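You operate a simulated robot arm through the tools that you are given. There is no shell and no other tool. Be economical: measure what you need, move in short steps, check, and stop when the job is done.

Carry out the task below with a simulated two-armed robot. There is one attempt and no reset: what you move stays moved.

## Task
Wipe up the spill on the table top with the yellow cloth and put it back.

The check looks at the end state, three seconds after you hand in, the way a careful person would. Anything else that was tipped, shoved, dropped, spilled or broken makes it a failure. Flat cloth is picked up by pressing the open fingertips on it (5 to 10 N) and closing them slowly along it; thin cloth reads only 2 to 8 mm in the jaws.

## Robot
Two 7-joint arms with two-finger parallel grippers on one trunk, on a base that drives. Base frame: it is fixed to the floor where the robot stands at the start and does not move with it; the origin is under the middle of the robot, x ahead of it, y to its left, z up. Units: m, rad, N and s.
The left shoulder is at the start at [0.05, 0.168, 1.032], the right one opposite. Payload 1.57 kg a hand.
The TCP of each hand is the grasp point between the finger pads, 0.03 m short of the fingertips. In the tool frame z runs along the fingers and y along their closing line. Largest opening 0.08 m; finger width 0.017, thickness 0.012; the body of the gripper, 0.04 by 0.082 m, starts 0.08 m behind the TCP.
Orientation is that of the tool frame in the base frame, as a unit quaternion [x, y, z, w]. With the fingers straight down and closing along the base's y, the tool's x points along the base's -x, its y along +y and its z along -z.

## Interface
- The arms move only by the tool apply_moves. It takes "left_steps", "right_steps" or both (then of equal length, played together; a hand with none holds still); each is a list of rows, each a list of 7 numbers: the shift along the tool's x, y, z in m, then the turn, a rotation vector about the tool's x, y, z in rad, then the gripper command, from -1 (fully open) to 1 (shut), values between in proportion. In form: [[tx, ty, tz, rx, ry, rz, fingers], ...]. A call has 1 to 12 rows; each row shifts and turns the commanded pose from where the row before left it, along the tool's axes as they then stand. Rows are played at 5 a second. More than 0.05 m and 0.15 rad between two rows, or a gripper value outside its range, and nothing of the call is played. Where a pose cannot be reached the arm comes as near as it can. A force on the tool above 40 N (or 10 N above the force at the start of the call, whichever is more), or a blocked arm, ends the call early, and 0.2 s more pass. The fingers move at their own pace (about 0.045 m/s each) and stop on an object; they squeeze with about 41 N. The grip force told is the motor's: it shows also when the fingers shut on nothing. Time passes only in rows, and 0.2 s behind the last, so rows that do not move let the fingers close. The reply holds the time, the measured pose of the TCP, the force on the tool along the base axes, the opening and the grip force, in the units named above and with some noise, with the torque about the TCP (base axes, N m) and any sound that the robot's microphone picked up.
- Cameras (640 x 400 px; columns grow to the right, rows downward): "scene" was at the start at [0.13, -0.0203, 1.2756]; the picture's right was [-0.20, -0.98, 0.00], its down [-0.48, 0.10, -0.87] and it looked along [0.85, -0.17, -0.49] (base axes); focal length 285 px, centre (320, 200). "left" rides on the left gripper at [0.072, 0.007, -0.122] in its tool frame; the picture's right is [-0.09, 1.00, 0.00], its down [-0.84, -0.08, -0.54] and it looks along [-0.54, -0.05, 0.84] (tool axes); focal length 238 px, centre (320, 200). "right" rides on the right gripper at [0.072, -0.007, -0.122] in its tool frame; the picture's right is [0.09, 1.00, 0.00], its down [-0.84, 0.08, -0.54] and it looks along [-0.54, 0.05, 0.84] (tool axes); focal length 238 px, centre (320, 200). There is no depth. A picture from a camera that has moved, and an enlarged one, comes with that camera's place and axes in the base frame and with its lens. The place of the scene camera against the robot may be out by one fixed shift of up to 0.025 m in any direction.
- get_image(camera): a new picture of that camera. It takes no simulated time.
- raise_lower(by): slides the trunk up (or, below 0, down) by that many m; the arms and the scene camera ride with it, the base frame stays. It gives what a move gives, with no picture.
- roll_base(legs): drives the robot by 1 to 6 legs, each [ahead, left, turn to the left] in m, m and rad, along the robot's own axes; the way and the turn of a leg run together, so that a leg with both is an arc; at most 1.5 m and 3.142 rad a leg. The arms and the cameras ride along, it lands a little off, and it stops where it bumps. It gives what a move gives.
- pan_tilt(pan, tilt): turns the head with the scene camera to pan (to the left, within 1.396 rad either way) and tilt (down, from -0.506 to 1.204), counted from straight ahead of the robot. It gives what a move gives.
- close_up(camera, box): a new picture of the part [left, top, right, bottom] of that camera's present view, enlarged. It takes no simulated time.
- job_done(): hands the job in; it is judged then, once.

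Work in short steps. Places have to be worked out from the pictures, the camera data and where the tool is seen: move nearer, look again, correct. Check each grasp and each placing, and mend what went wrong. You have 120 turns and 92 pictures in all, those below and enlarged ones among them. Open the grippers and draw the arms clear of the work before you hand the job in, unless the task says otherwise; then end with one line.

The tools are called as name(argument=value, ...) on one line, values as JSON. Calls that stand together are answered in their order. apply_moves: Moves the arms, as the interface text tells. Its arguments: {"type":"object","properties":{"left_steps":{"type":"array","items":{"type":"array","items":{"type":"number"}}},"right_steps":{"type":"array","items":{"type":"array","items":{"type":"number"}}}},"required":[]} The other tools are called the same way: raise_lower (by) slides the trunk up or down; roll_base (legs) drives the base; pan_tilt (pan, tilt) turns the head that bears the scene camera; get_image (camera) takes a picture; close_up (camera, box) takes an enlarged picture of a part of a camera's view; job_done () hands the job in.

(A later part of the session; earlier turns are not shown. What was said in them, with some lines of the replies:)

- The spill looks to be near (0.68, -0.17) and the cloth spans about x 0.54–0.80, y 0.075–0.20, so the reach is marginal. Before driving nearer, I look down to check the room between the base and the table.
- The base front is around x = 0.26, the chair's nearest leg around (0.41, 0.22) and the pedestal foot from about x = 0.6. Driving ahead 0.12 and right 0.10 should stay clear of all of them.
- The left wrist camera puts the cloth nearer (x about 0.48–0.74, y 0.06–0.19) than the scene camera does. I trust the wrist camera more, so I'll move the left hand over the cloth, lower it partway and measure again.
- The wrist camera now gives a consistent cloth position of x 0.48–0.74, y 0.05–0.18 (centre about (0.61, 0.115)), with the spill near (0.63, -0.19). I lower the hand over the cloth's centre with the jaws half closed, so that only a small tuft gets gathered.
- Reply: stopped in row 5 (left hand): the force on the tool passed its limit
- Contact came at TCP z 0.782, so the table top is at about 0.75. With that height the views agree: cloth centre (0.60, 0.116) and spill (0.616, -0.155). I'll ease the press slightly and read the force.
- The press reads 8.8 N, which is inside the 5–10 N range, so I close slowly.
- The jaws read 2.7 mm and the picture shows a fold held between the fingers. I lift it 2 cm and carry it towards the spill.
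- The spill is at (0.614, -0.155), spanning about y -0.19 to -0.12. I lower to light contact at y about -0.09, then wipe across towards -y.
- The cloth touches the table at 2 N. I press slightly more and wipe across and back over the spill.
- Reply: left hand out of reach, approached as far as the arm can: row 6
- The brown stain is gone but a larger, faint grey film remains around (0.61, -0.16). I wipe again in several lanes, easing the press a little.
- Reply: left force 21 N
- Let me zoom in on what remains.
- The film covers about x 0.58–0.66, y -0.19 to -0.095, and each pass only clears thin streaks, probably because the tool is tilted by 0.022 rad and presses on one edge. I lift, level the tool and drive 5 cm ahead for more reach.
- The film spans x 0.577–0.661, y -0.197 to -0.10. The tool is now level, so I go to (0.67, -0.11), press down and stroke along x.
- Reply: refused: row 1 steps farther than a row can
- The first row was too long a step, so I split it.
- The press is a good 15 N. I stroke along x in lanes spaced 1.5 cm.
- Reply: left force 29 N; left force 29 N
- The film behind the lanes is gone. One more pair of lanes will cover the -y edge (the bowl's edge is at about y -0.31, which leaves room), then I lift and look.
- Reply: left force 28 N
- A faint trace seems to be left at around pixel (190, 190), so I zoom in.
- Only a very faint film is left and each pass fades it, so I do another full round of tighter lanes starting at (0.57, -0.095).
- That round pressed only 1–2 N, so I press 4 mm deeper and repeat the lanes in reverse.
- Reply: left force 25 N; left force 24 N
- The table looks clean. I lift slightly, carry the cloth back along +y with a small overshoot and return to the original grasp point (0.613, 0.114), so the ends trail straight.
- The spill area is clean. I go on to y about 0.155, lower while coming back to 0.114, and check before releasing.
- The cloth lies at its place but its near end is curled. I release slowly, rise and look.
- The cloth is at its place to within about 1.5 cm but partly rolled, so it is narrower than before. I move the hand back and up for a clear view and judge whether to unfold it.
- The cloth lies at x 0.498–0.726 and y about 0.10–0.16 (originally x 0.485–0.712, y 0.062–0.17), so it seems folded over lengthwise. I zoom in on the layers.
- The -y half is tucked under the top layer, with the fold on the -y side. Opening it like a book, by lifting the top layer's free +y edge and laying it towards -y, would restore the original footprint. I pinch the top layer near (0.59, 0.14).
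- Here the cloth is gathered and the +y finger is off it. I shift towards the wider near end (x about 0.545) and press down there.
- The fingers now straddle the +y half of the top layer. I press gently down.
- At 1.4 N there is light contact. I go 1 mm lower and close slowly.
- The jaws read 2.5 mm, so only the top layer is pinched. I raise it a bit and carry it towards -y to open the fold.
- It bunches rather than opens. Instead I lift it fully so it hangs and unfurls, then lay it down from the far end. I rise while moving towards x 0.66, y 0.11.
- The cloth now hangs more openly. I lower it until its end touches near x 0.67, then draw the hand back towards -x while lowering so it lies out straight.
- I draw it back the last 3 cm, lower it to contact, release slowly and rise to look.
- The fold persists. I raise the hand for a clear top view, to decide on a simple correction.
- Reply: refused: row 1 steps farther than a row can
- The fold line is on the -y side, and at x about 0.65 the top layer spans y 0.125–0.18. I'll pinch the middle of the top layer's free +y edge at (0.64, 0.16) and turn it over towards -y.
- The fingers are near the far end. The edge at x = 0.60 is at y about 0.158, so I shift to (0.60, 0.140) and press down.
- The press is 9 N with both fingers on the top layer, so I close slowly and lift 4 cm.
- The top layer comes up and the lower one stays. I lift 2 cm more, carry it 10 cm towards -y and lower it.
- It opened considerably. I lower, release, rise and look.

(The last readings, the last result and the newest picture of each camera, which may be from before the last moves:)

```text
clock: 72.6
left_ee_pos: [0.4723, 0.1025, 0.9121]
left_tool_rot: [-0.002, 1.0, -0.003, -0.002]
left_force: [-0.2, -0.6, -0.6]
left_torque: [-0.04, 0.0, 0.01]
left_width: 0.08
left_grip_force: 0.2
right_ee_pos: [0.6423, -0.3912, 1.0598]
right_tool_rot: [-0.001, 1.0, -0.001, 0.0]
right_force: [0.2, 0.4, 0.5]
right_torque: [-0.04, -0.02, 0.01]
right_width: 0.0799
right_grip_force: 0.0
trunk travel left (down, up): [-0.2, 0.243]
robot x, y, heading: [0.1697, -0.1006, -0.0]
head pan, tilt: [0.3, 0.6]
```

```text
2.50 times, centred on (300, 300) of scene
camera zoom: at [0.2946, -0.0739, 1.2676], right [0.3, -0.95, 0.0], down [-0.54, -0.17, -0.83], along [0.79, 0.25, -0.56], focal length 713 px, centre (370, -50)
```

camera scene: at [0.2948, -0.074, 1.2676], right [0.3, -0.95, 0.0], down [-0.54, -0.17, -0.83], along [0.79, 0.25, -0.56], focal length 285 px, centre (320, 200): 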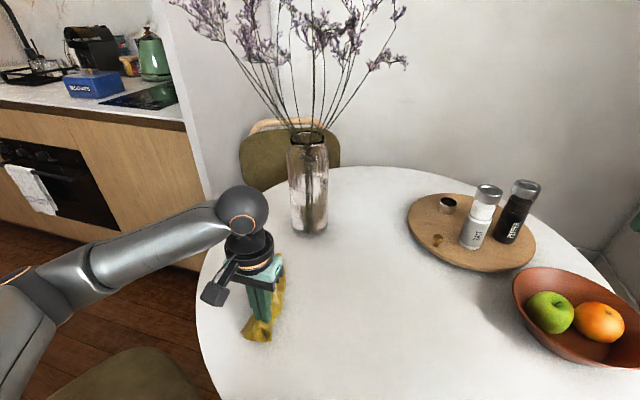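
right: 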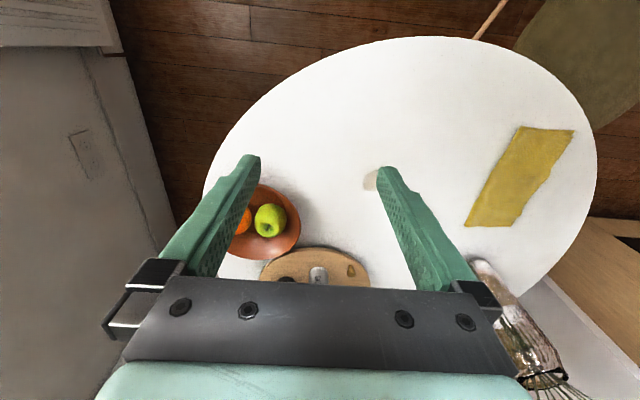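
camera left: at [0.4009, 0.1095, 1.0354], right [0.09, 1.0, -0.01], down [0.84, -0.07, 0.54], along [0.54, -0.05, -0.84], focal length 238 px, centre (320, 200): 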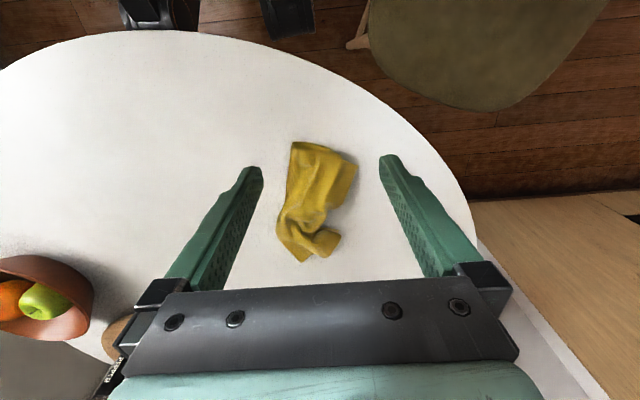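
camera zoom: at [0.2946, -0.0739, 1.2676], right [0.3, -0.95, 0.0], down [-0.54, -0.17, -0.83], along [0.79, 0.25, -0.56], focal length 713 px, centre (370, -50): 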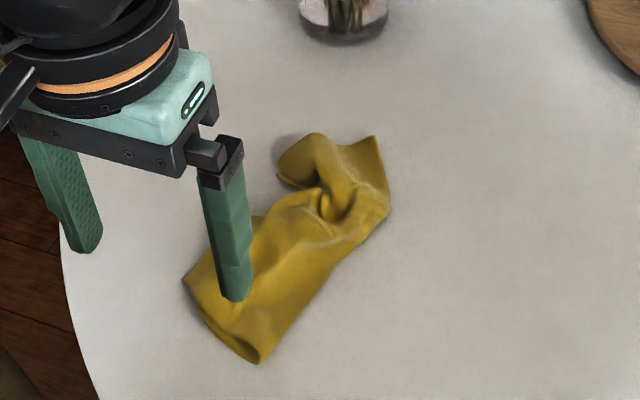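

Better: the near end is spread (y 0.067–0.15) and the centre is near (0.60, 0.095). The far +y corner is a bunched lobe near (0.665, 0.108), so I'll pinch it and pull it out towards (0.705, 0.165).

apply_moves(left_steps=[[-0.045, 0, 0, 0, 0, 0, -0.2], [-0.045, 0.003, 0.01, 0, 0, 0, 0.3], [-0.045, 0, 0.02, 0, 0, 0, 0.3], [-0.04, 0, 0.02, 0, 0, 0, 0.3], [-0.015, 0, 0.035, 0, 0, 0, 0.3], [0, 0, 0.025, 0, 0, 0, 0.3]])

get_image(camera="left")

```text
clock: 74.0
left_ee_pos: [0.6608, 0.1046, 0.8004]
left_tool_rot: [-0.001, 1.0, -0.002, -0.003]
left_force: [1.2, 0.9, -0.1]
left_torque: [-0.04, -0.01, 0.0]
left_width: 0.0279
left_grip_force: 0.0
right_ee_pos: [0.6413, -0.3908, 1.0594]
right_tool_rot: [-0.001, 1.0, 0.0, 0.0]
right_force: [-0.6, -0.7, 0.2]
right_torque: [-0.02, 0.01, -0.01]
right_width: 0.0801
right_grip_force: 0.0
trunk travel left (down, up): [-0.2, 0.243]
robot x, y, heading: [0.1693, -0.1006, -0.001]
head pan, tilt: [0.3, 0.6]
```

```text
29 pictures are left
camera left: at [0.5891, 0.1119, 0.9238], right [0.09, 1.0, -0.01], down [0.84, -0.07, 0.54], along [0.54, -0.05, -0.84], focal length 238 px, centre (320, 200)
```

left: 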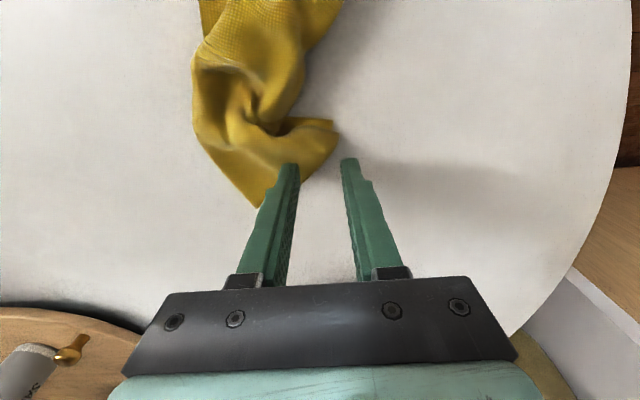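

The lobe sits slightly nearer and to -y. I shift 1 cm each way, press and pinch it.

apply_moves(left_steps=[[0.012, -0.01, 0, 0, 0, 0, 0.3], [0, 0, 0.01, 0, 0, 0, 0.3], [0, 0, 0.006, 0, 0, 0, 0.3], [0, 0, 0.001, 0, 0, 0, 0.4], [0, 0, 0, 0, 0, 0, 0.5], [0, 0, 0, 0, 0, 0, 0.6], [0, 0, 0, 0, 0, 0, 0.7], [0, 0, 0, 0, 0, 0, 0.85], [0, 0, 0, 0, 0, 0, 1], [0, 0, 0, 0, 0, 0, 1], [0, 0, 0, 0, 0, 0, 1], [0, 0, -0.012, 0, 0, 0, 1]])

get_image(camera="left")

```text
clock: 76.6
left_ee_pos: [0.6467, 0.0919, 0.7968]
left_tool_rot: [-0.001, 1.0, -0.003, -0.002]
left_force: [0.4, -0.1, 1.3]
left_torque: [-0.01, 0.0, -0.02]
left_width: 0.0032
left_grip_force: 24.1
right_ee_pos: [0.6415, -0.3907, 1.0599]
right_tool_rot: [-0.001, 1.0, 0.0, -0.001]
right_force: [0.0, -0.1, 0.3]
right_torque: [-0.03, -0.01, -0.02]
right_width: 0.0797
right_grip_force: 0.0
trunk travel left (down, up): [-0.2, 0.243]
robot x, y, heading: [0.1665, -0.098, 0.002]
head pan, tilt: [0.3, 0.6]
```

```text
28 pictures are left
camera left: at [0.5764, 0.0999, 0.9185], right [0.09, 1.0, -0.01], down [0.84, -0.07, 0.54], along [0.54, -0.05, -0.84], focal length 238 px, centre (320, 200)
```

left: 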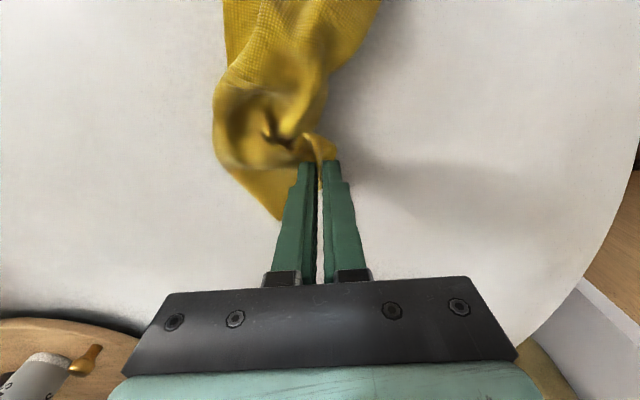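

The corner lobe is held (3.2 mm). I pull it outward to about (0.705, 0.16), low over the table.

apply_moves(left_steps=[[-0.01, 0.02, -0.005, 0, 0, 0, 1], [-0.015, 0.02, 0, 0, 0, 0, 1], [-0.015, 0.015, 0, 0, 0, 0, 1], [-0.015, 0.01, 0, 0, 0, 0, 1]])

get_image(camera="left")

close_up(camera="scene", box=[200, 220, 400, 380])

```text
clock: 77.6
left_ee_pos: [0.7033, 0.1602, 0.8001]
left_tool_rot: [-0.001, 1.0, -0.002, -0.002]
left_force: [-0.7, -0.8, -0.3]
left_torque: [0.03, -0.01, -0.05]
left_width: 0.0034
left_grip_force: 24.3
right_ee_pos: [0.6413, -0.3911, 1.0587]
right_tool_rot: [-0.001, 1.0, 0.0, 0.0]
right_force: [1.2, 1.3, 0.0]
right_torque: [0.02, -0.02, -0.03]
right_width: 0.08
right_grip_force: 0.0
trunk travel left (down, up): [-0.2, 0.243]
robot x, y, heading: [0.1673, -0.102, -0.001]
head pan, tilt: [0.3, 0.6]
```

```text
27 pictures are left
camera left: at [0.632, 0.1675, 0.923], right [0.09, 1.0, -0.01], down [0.84, -0.07, 0.54], along [0.54, -0.05, -0.84], focal length 238 px, centre (320, 200)
```

left: 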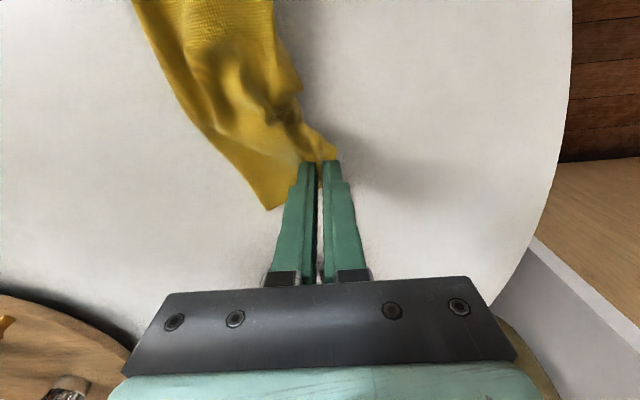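

```text
2.50 times, centred on (300, 300) of scene
camera zoom: at [0.2949, -0.0741, 1.2676], right [0.3, -0.95, 0.0], down [-0.54, -0.17, -0.83], along [0.79, 0.25, -0.56], focal length 713 px, centre (370, -50)
```

zoom: 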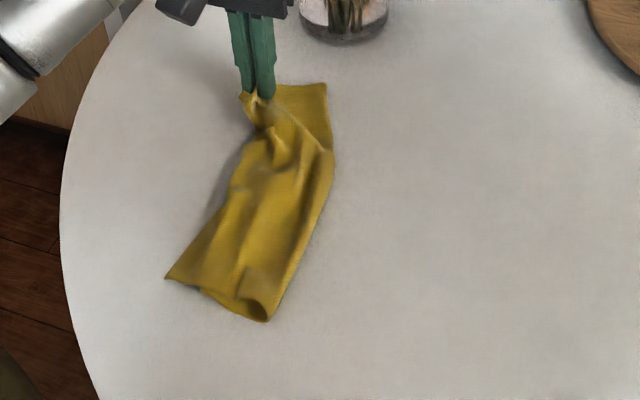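

It is nearly flat now. I lower, release, back off and look.

apply_moves(left_steps=[[0.005, 0, 0.008, 0, 0, 0, 1], [0, 0, 0.005, 0, 0, 0, 1], [0, 0, 0, 0, 0, 0, 0.7], [0, 0, 0, 0, 0, 0, 0.4], [0, 0, -0.005, 0, 0, 0, 0.1], [0, 0, -0.03, 0, 0, 0, 0], [0.03, 0, -0.035, 0, 0, 0, 0], [0.04, -0.005, -0.02, 0, 0, 0, -0.5], [0.045, -0.01, -0.01, 0, 0, 0, -1], [0.045, -0.01, 0, 0, 0, 0, -1], [0.045, -0.01, 0, 0, 0, 0, -1]])

get_image(camera="left")

close_up(camera="scene", box=[200, 220, 400, 380])

```text
clock: 80.0
left_ee_pos: [0.4927, 0.1241, 0.8888]
left_tool_rot: [-0.002, 1.0, -0.003, -0.003]
left_force: [0.0, 0.6, 0.3]
left_torque: [0.01, -0.04, 0.02]
left_width: 0.0804
left_grip_force: 0.0
right_ee_pos: [0.6405, -0.3907, 1.0605]
right_tool_rot: [-0.001, 1.0, 0.0, 0.0]
right_force: [-0.6, 0.5, 0.4]
right_torque: [0.01, -0.01, -0.02]
right_width: 0.0801
right_grip_force: 0.0
trunk travel left (down, up): [-0.2, 0.243]
robot x, y, heading: [0.1743, -0.0995, 0.006]
head pan, tilt: [0.3, 0.6]
```

```text
25 pictures are left
camera left: at [0.4212, 0.1307, 1.0113], right [0.09, 1.0, 0.0], down [0.84, -0.07, 0.54], along [0.54, -0.05, -0.84], focal length 238 px, centre (320, 200)
```

left: 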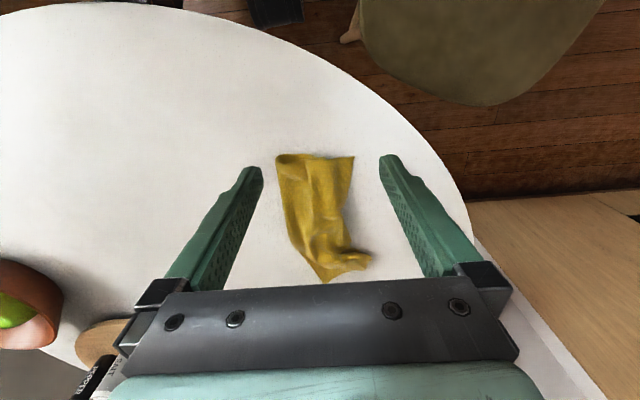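

```text
2.50 times, centred on (300, 300) of scene
camera zoom: at [0.2947, -0.0741, 1.2676], right [0.3, -0.95, 0.0], down [-0.54, -0.17, -0.83], along [0.79, 0.25, -0.56], focal length 713 px, centre (370, -50)
```

zoom: 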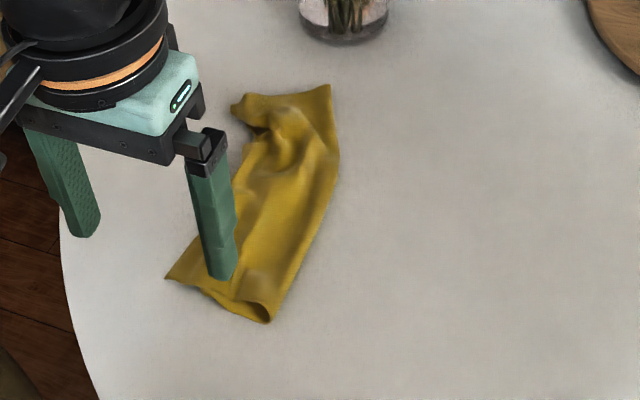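

The cloth is spread, with its centre near (0.63, 0.13), about 3 cm beyond the original (0.60, 0.116). I press the open fingertips on it near (0.575, 0.115) and drag it back 3 cm, without pinching.

apply_moves(left_steps=[[-0.04, -0.005, 0.02, 0, 0, 0, -0.3], [-0.042, -0.004, 0.02, 0, 0, 0, -0.3], [0, 0, 0.04, 0, 0, 0, -0.3], [0, 0, 0.018, 0, 0, 0, -0.3], [0, 0, 0.006, 0, 0, 0, -0.3], [0, 0, 0.003, 0, 0, 0, -0.3], [0, 0, 0, 0, 0, 0, -0.3]])

```text
clock: 81.6
left_ee_pos: [0.5749, 0.1138, 0.7815]
left_tool_rot: [-0.002, 1.0, -0.003, -0.001]
left_force: [1.5, 1.9, 6.6]
left_torque: [-0.09, 0.03, 0.01]
left_width: 0.0512
left_grip_force: 0.0
right_ee_pos: [0.6406, -0.3912, 1.0598]
right_tool_rot: [-0.001, 1.0, -0.001, 0.0]
right_force: [-0.4, -0.3, 0.3]
right_torque: [-0.04, -0.04, -0.02]
right_width: 0.0801
right_grip_force: 0.1
trunk travel left (down, up): [-0.2, 0.243]
robot x, y, heading: [0.1698, -0.098, -0.002]
head pan, tilt: [0.3, 0.6]
```

The press is 6.6 N; I drag gently back by about 3.2 cm and 1.2 cm towards -y.

apply_moves(left_steps=[[0.008, -0.003, 0.001, 0, 0, 0, -0.3], [0.008, -0.003, 0, 0, 0, 0, -0.3], [0.008, -0.003, 0, 0, 0, 0, -0.3], [0.008, -0.003, 0, 0, 0, 0, -0.3]])

get_image(camera="left")

close_up(camera="scene", box=[200, 220, 400, 380])

```text
clock: 82.6
left_ee_pos: [0.545, 0.1009, 0.7821]
left_tool_rot: [-0.003, 1.0, -0.002, 0.001]
left_force: [4.9, 1.7, 26.5]
left_torque: [-0.2, -0.14, 0.06]
left_width: 0.0516
left_grip_force: 0.2
right_ee_pos: [0.6405, -0.3907, 1.0608]
right_tool_rot: [-0.002, 1.0, 0.0, 0.001]
right_force: [0.2, 0.1, 0.2]
right_torque: [0.02, 0.03, 0.02]
right_width: 0.0798
right_grip_force: 0.1
trunk travel left (down, up): [-0.2, 0.243]
robot x, y, heading: [0.1699, -0.0952, 0.007]
head pan, tilt: [0.3, 0.6]
```

```text
23 pictures are left
camera left: at [0.4721, 0.1091, 0.9034], right [0.09, 1.0, -0.01], down [0.84, -0.07, 0.54], along [0.54, -0.05, -0.84], focal length 238 px, centre (320, 200)
```

left: 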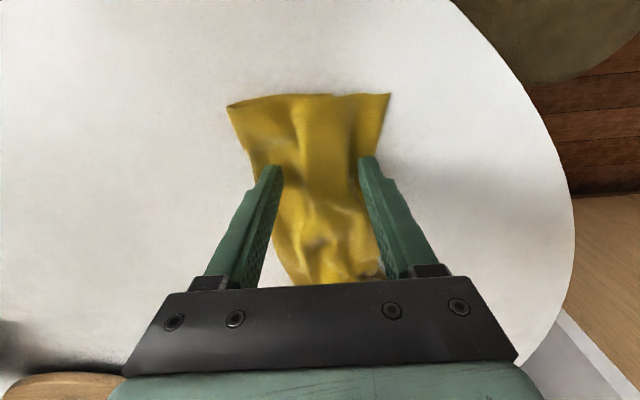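

```text
2.50 times, centred on (300, 300) of scene
camera zoom: at [0.2938, -0.0747, 1.2681], right [0.3, -0.95, 0.0], down [-0.54, -0.17, -0.83], along [0.79, 0.25, -0.56], focal length 713 px, centre (370, -50)
```

zoom: 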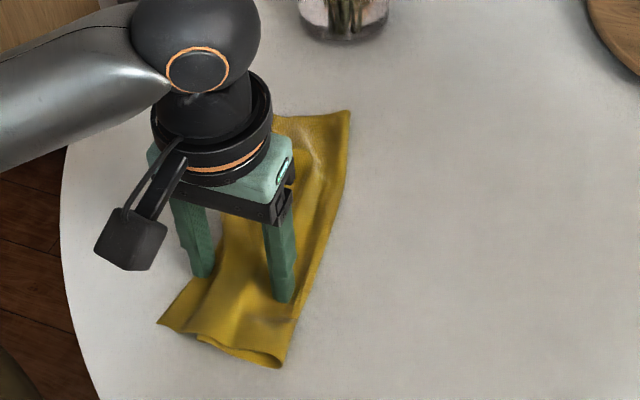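

The cloth moved as a whole; its near edge is now at x about 0.498, y 0.05–0.15, and it lies flat. I lift straight up, draw the arm back and inspect everything.

apply_moves(left_steps=[[0, 0, -0.02, 0, 0, 0, -0.3], [0, 0, -0.04, 0, 0, 0, -0.3], [0, 0, -0.045, 0, 0, 0, -1], [0.02, 0.01, -0.04, 0, 0, 0, -1], [0.03, 0.02, -0.03, 0, 0, 0, -1], [0.02, 0.03, -0.03, 0, 0, 0, -1], [0.0, 0.03, -0.03, 0, 0, 0, -1], [0.0, 0.03, -0.03, 0, 0, 0, -1]])

pan_tilt(pan=0.05, tilt=0.85)

get_image(camera="scene")

get_image(camera="left")

```text
clock: 84.4
left_ee_pos: [0.4736, 0.2218, 1.0456]
left_tool_rot: [-0.001, 1.0, -0.004, -0.003]
left_force: [0.6, -0.6, -0.6]
left_torque: [-0.03, 0.01, 0.03]
left_width: 0.0803
left_grip_force: 0.0
right_ee_pos: [0.6409, -0.3911, 1.0598]
right_tool_rot: [-0.001, 1.0, 0.0, 0.001]
right_force: [0.5, 0.4, -0.1]
right_torque: [0.0, 0.01, 0.01]
right_width: 0.0798
right_grip_force: 0.0
trunk travel left (down, up): [-0.2, 0.243]
robot x, y, heading: [0.1664, -0.1007, 0.002]
head pan, tilt: [0.3, 0.6]
```

```text
clock: 85.2
left_ee_pos: [0.473, 0.2213, 1.0447]
left_tool_rot: [-0.001, 1.0, -0.002, -0.002]
left_force: [-0.9, 0.0, -0.3]
left_torque: [0.0, 0.0, 0.0]
left_width: 0.0801
left_grip_force: 0.0
right_ee_pos: [0.641, -0.3919, 1.0595]
right_tool_rot: [-0.001, 1.0, 0.0, 0.0]
right_force: [-0.3, -0.2, -0.3]
right_torque: [0.02, 0.01, 0.03]
right_width: 0.0801
right_grip_force: 0.2
trunk travel left (down, up): [-0.2, 0.243]
robot x, y, heading: [0.1685, -0.1015, -0.003]
head pan, tilt: [0.051, 0.85]
```

```text
21 pictures are left
camera scene: at [0.2886, -0.0962, 1.2468], right [0.05, -1.0, 0.0], down [-0.75, -0.04, -0.66], along [0.66, 0.04, -0.75], focal length 285 px, centre (320, 200)
```

scene: 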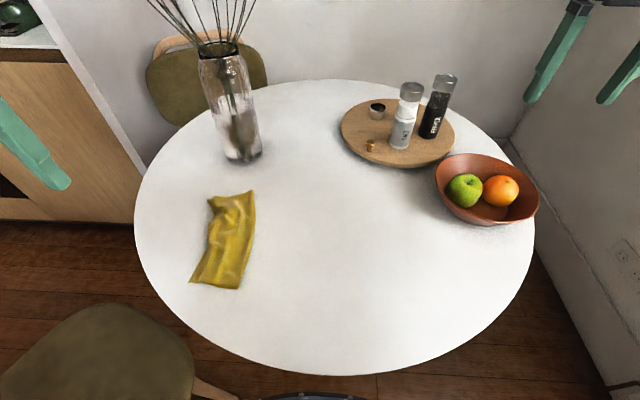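

```text
20 pictures are left
camera left: at [0.402, 0.2281, 1.1672], right [0.09, 1.0, -0.01], down [0.84, -0.07, 0.54], along [0.54, -0.05, -0.84], focal length 238 px, centre (320, 200)
```

left: 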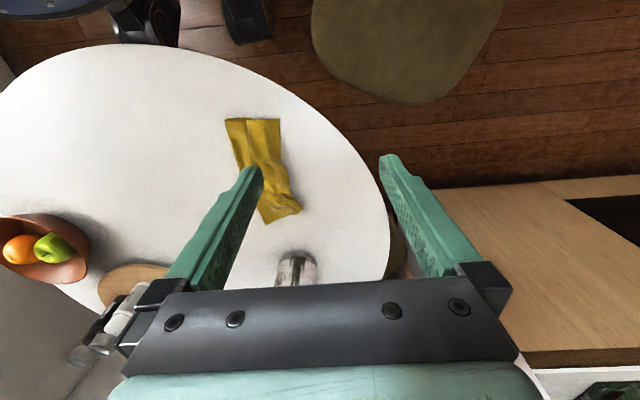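

The cloth lies flat at its place and the vase, board, shakers and bowl are undisturbed. I zoom in on the former spill area for a last look.

close_up(camera="scene", box=[290, 170, 440, 310])

close_up(camera="left", box=[60, 60, 240, 220])

```text
2.86 times, centred on (365, 240) of scene
camera zoom: at [0.2886, -0.0962, 1.2468], right [0.05, -1.0, 0.0], down [-0.75, -0.04, -0.66], along [0.66, 0.04, -0.75], focal length 815 px, centre (191, 86)
```

zoom: 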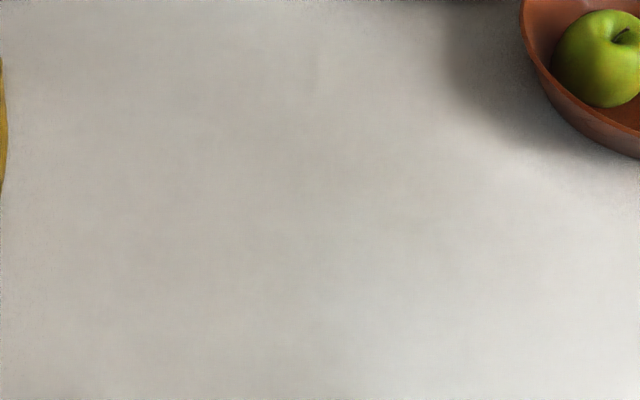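

```text
2.50 times, centred on (150, 140) of left
camera zoom: at [0.402, 0.2281, 1.1672], right [0.09, 1.0, -0.01], down [0.84, -0.07, 0.54], along [0.54, -0.05, -0.84], focal length 596 px, centre (745, 350)
```

zoom: 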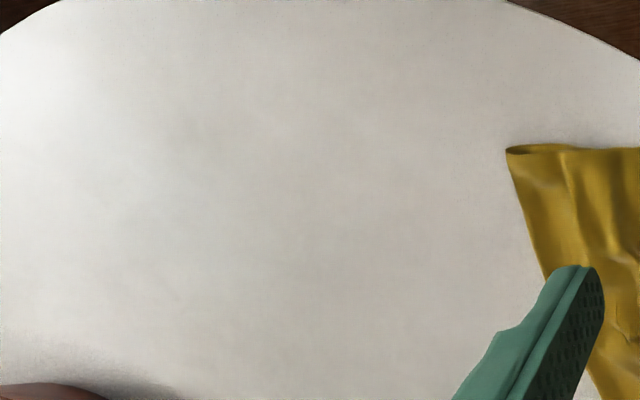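

The table is clean, the cloth is back in place, and both grippers are open and clear, so I hand in.

job_done()

```text
The job is handed in.
```

The spill is wiped up with no trace left in the last close-up. The yellow cloth is back in its original place to within about 2 cm, lying flat but slightly creased, and nothing else on the table was disturbed.
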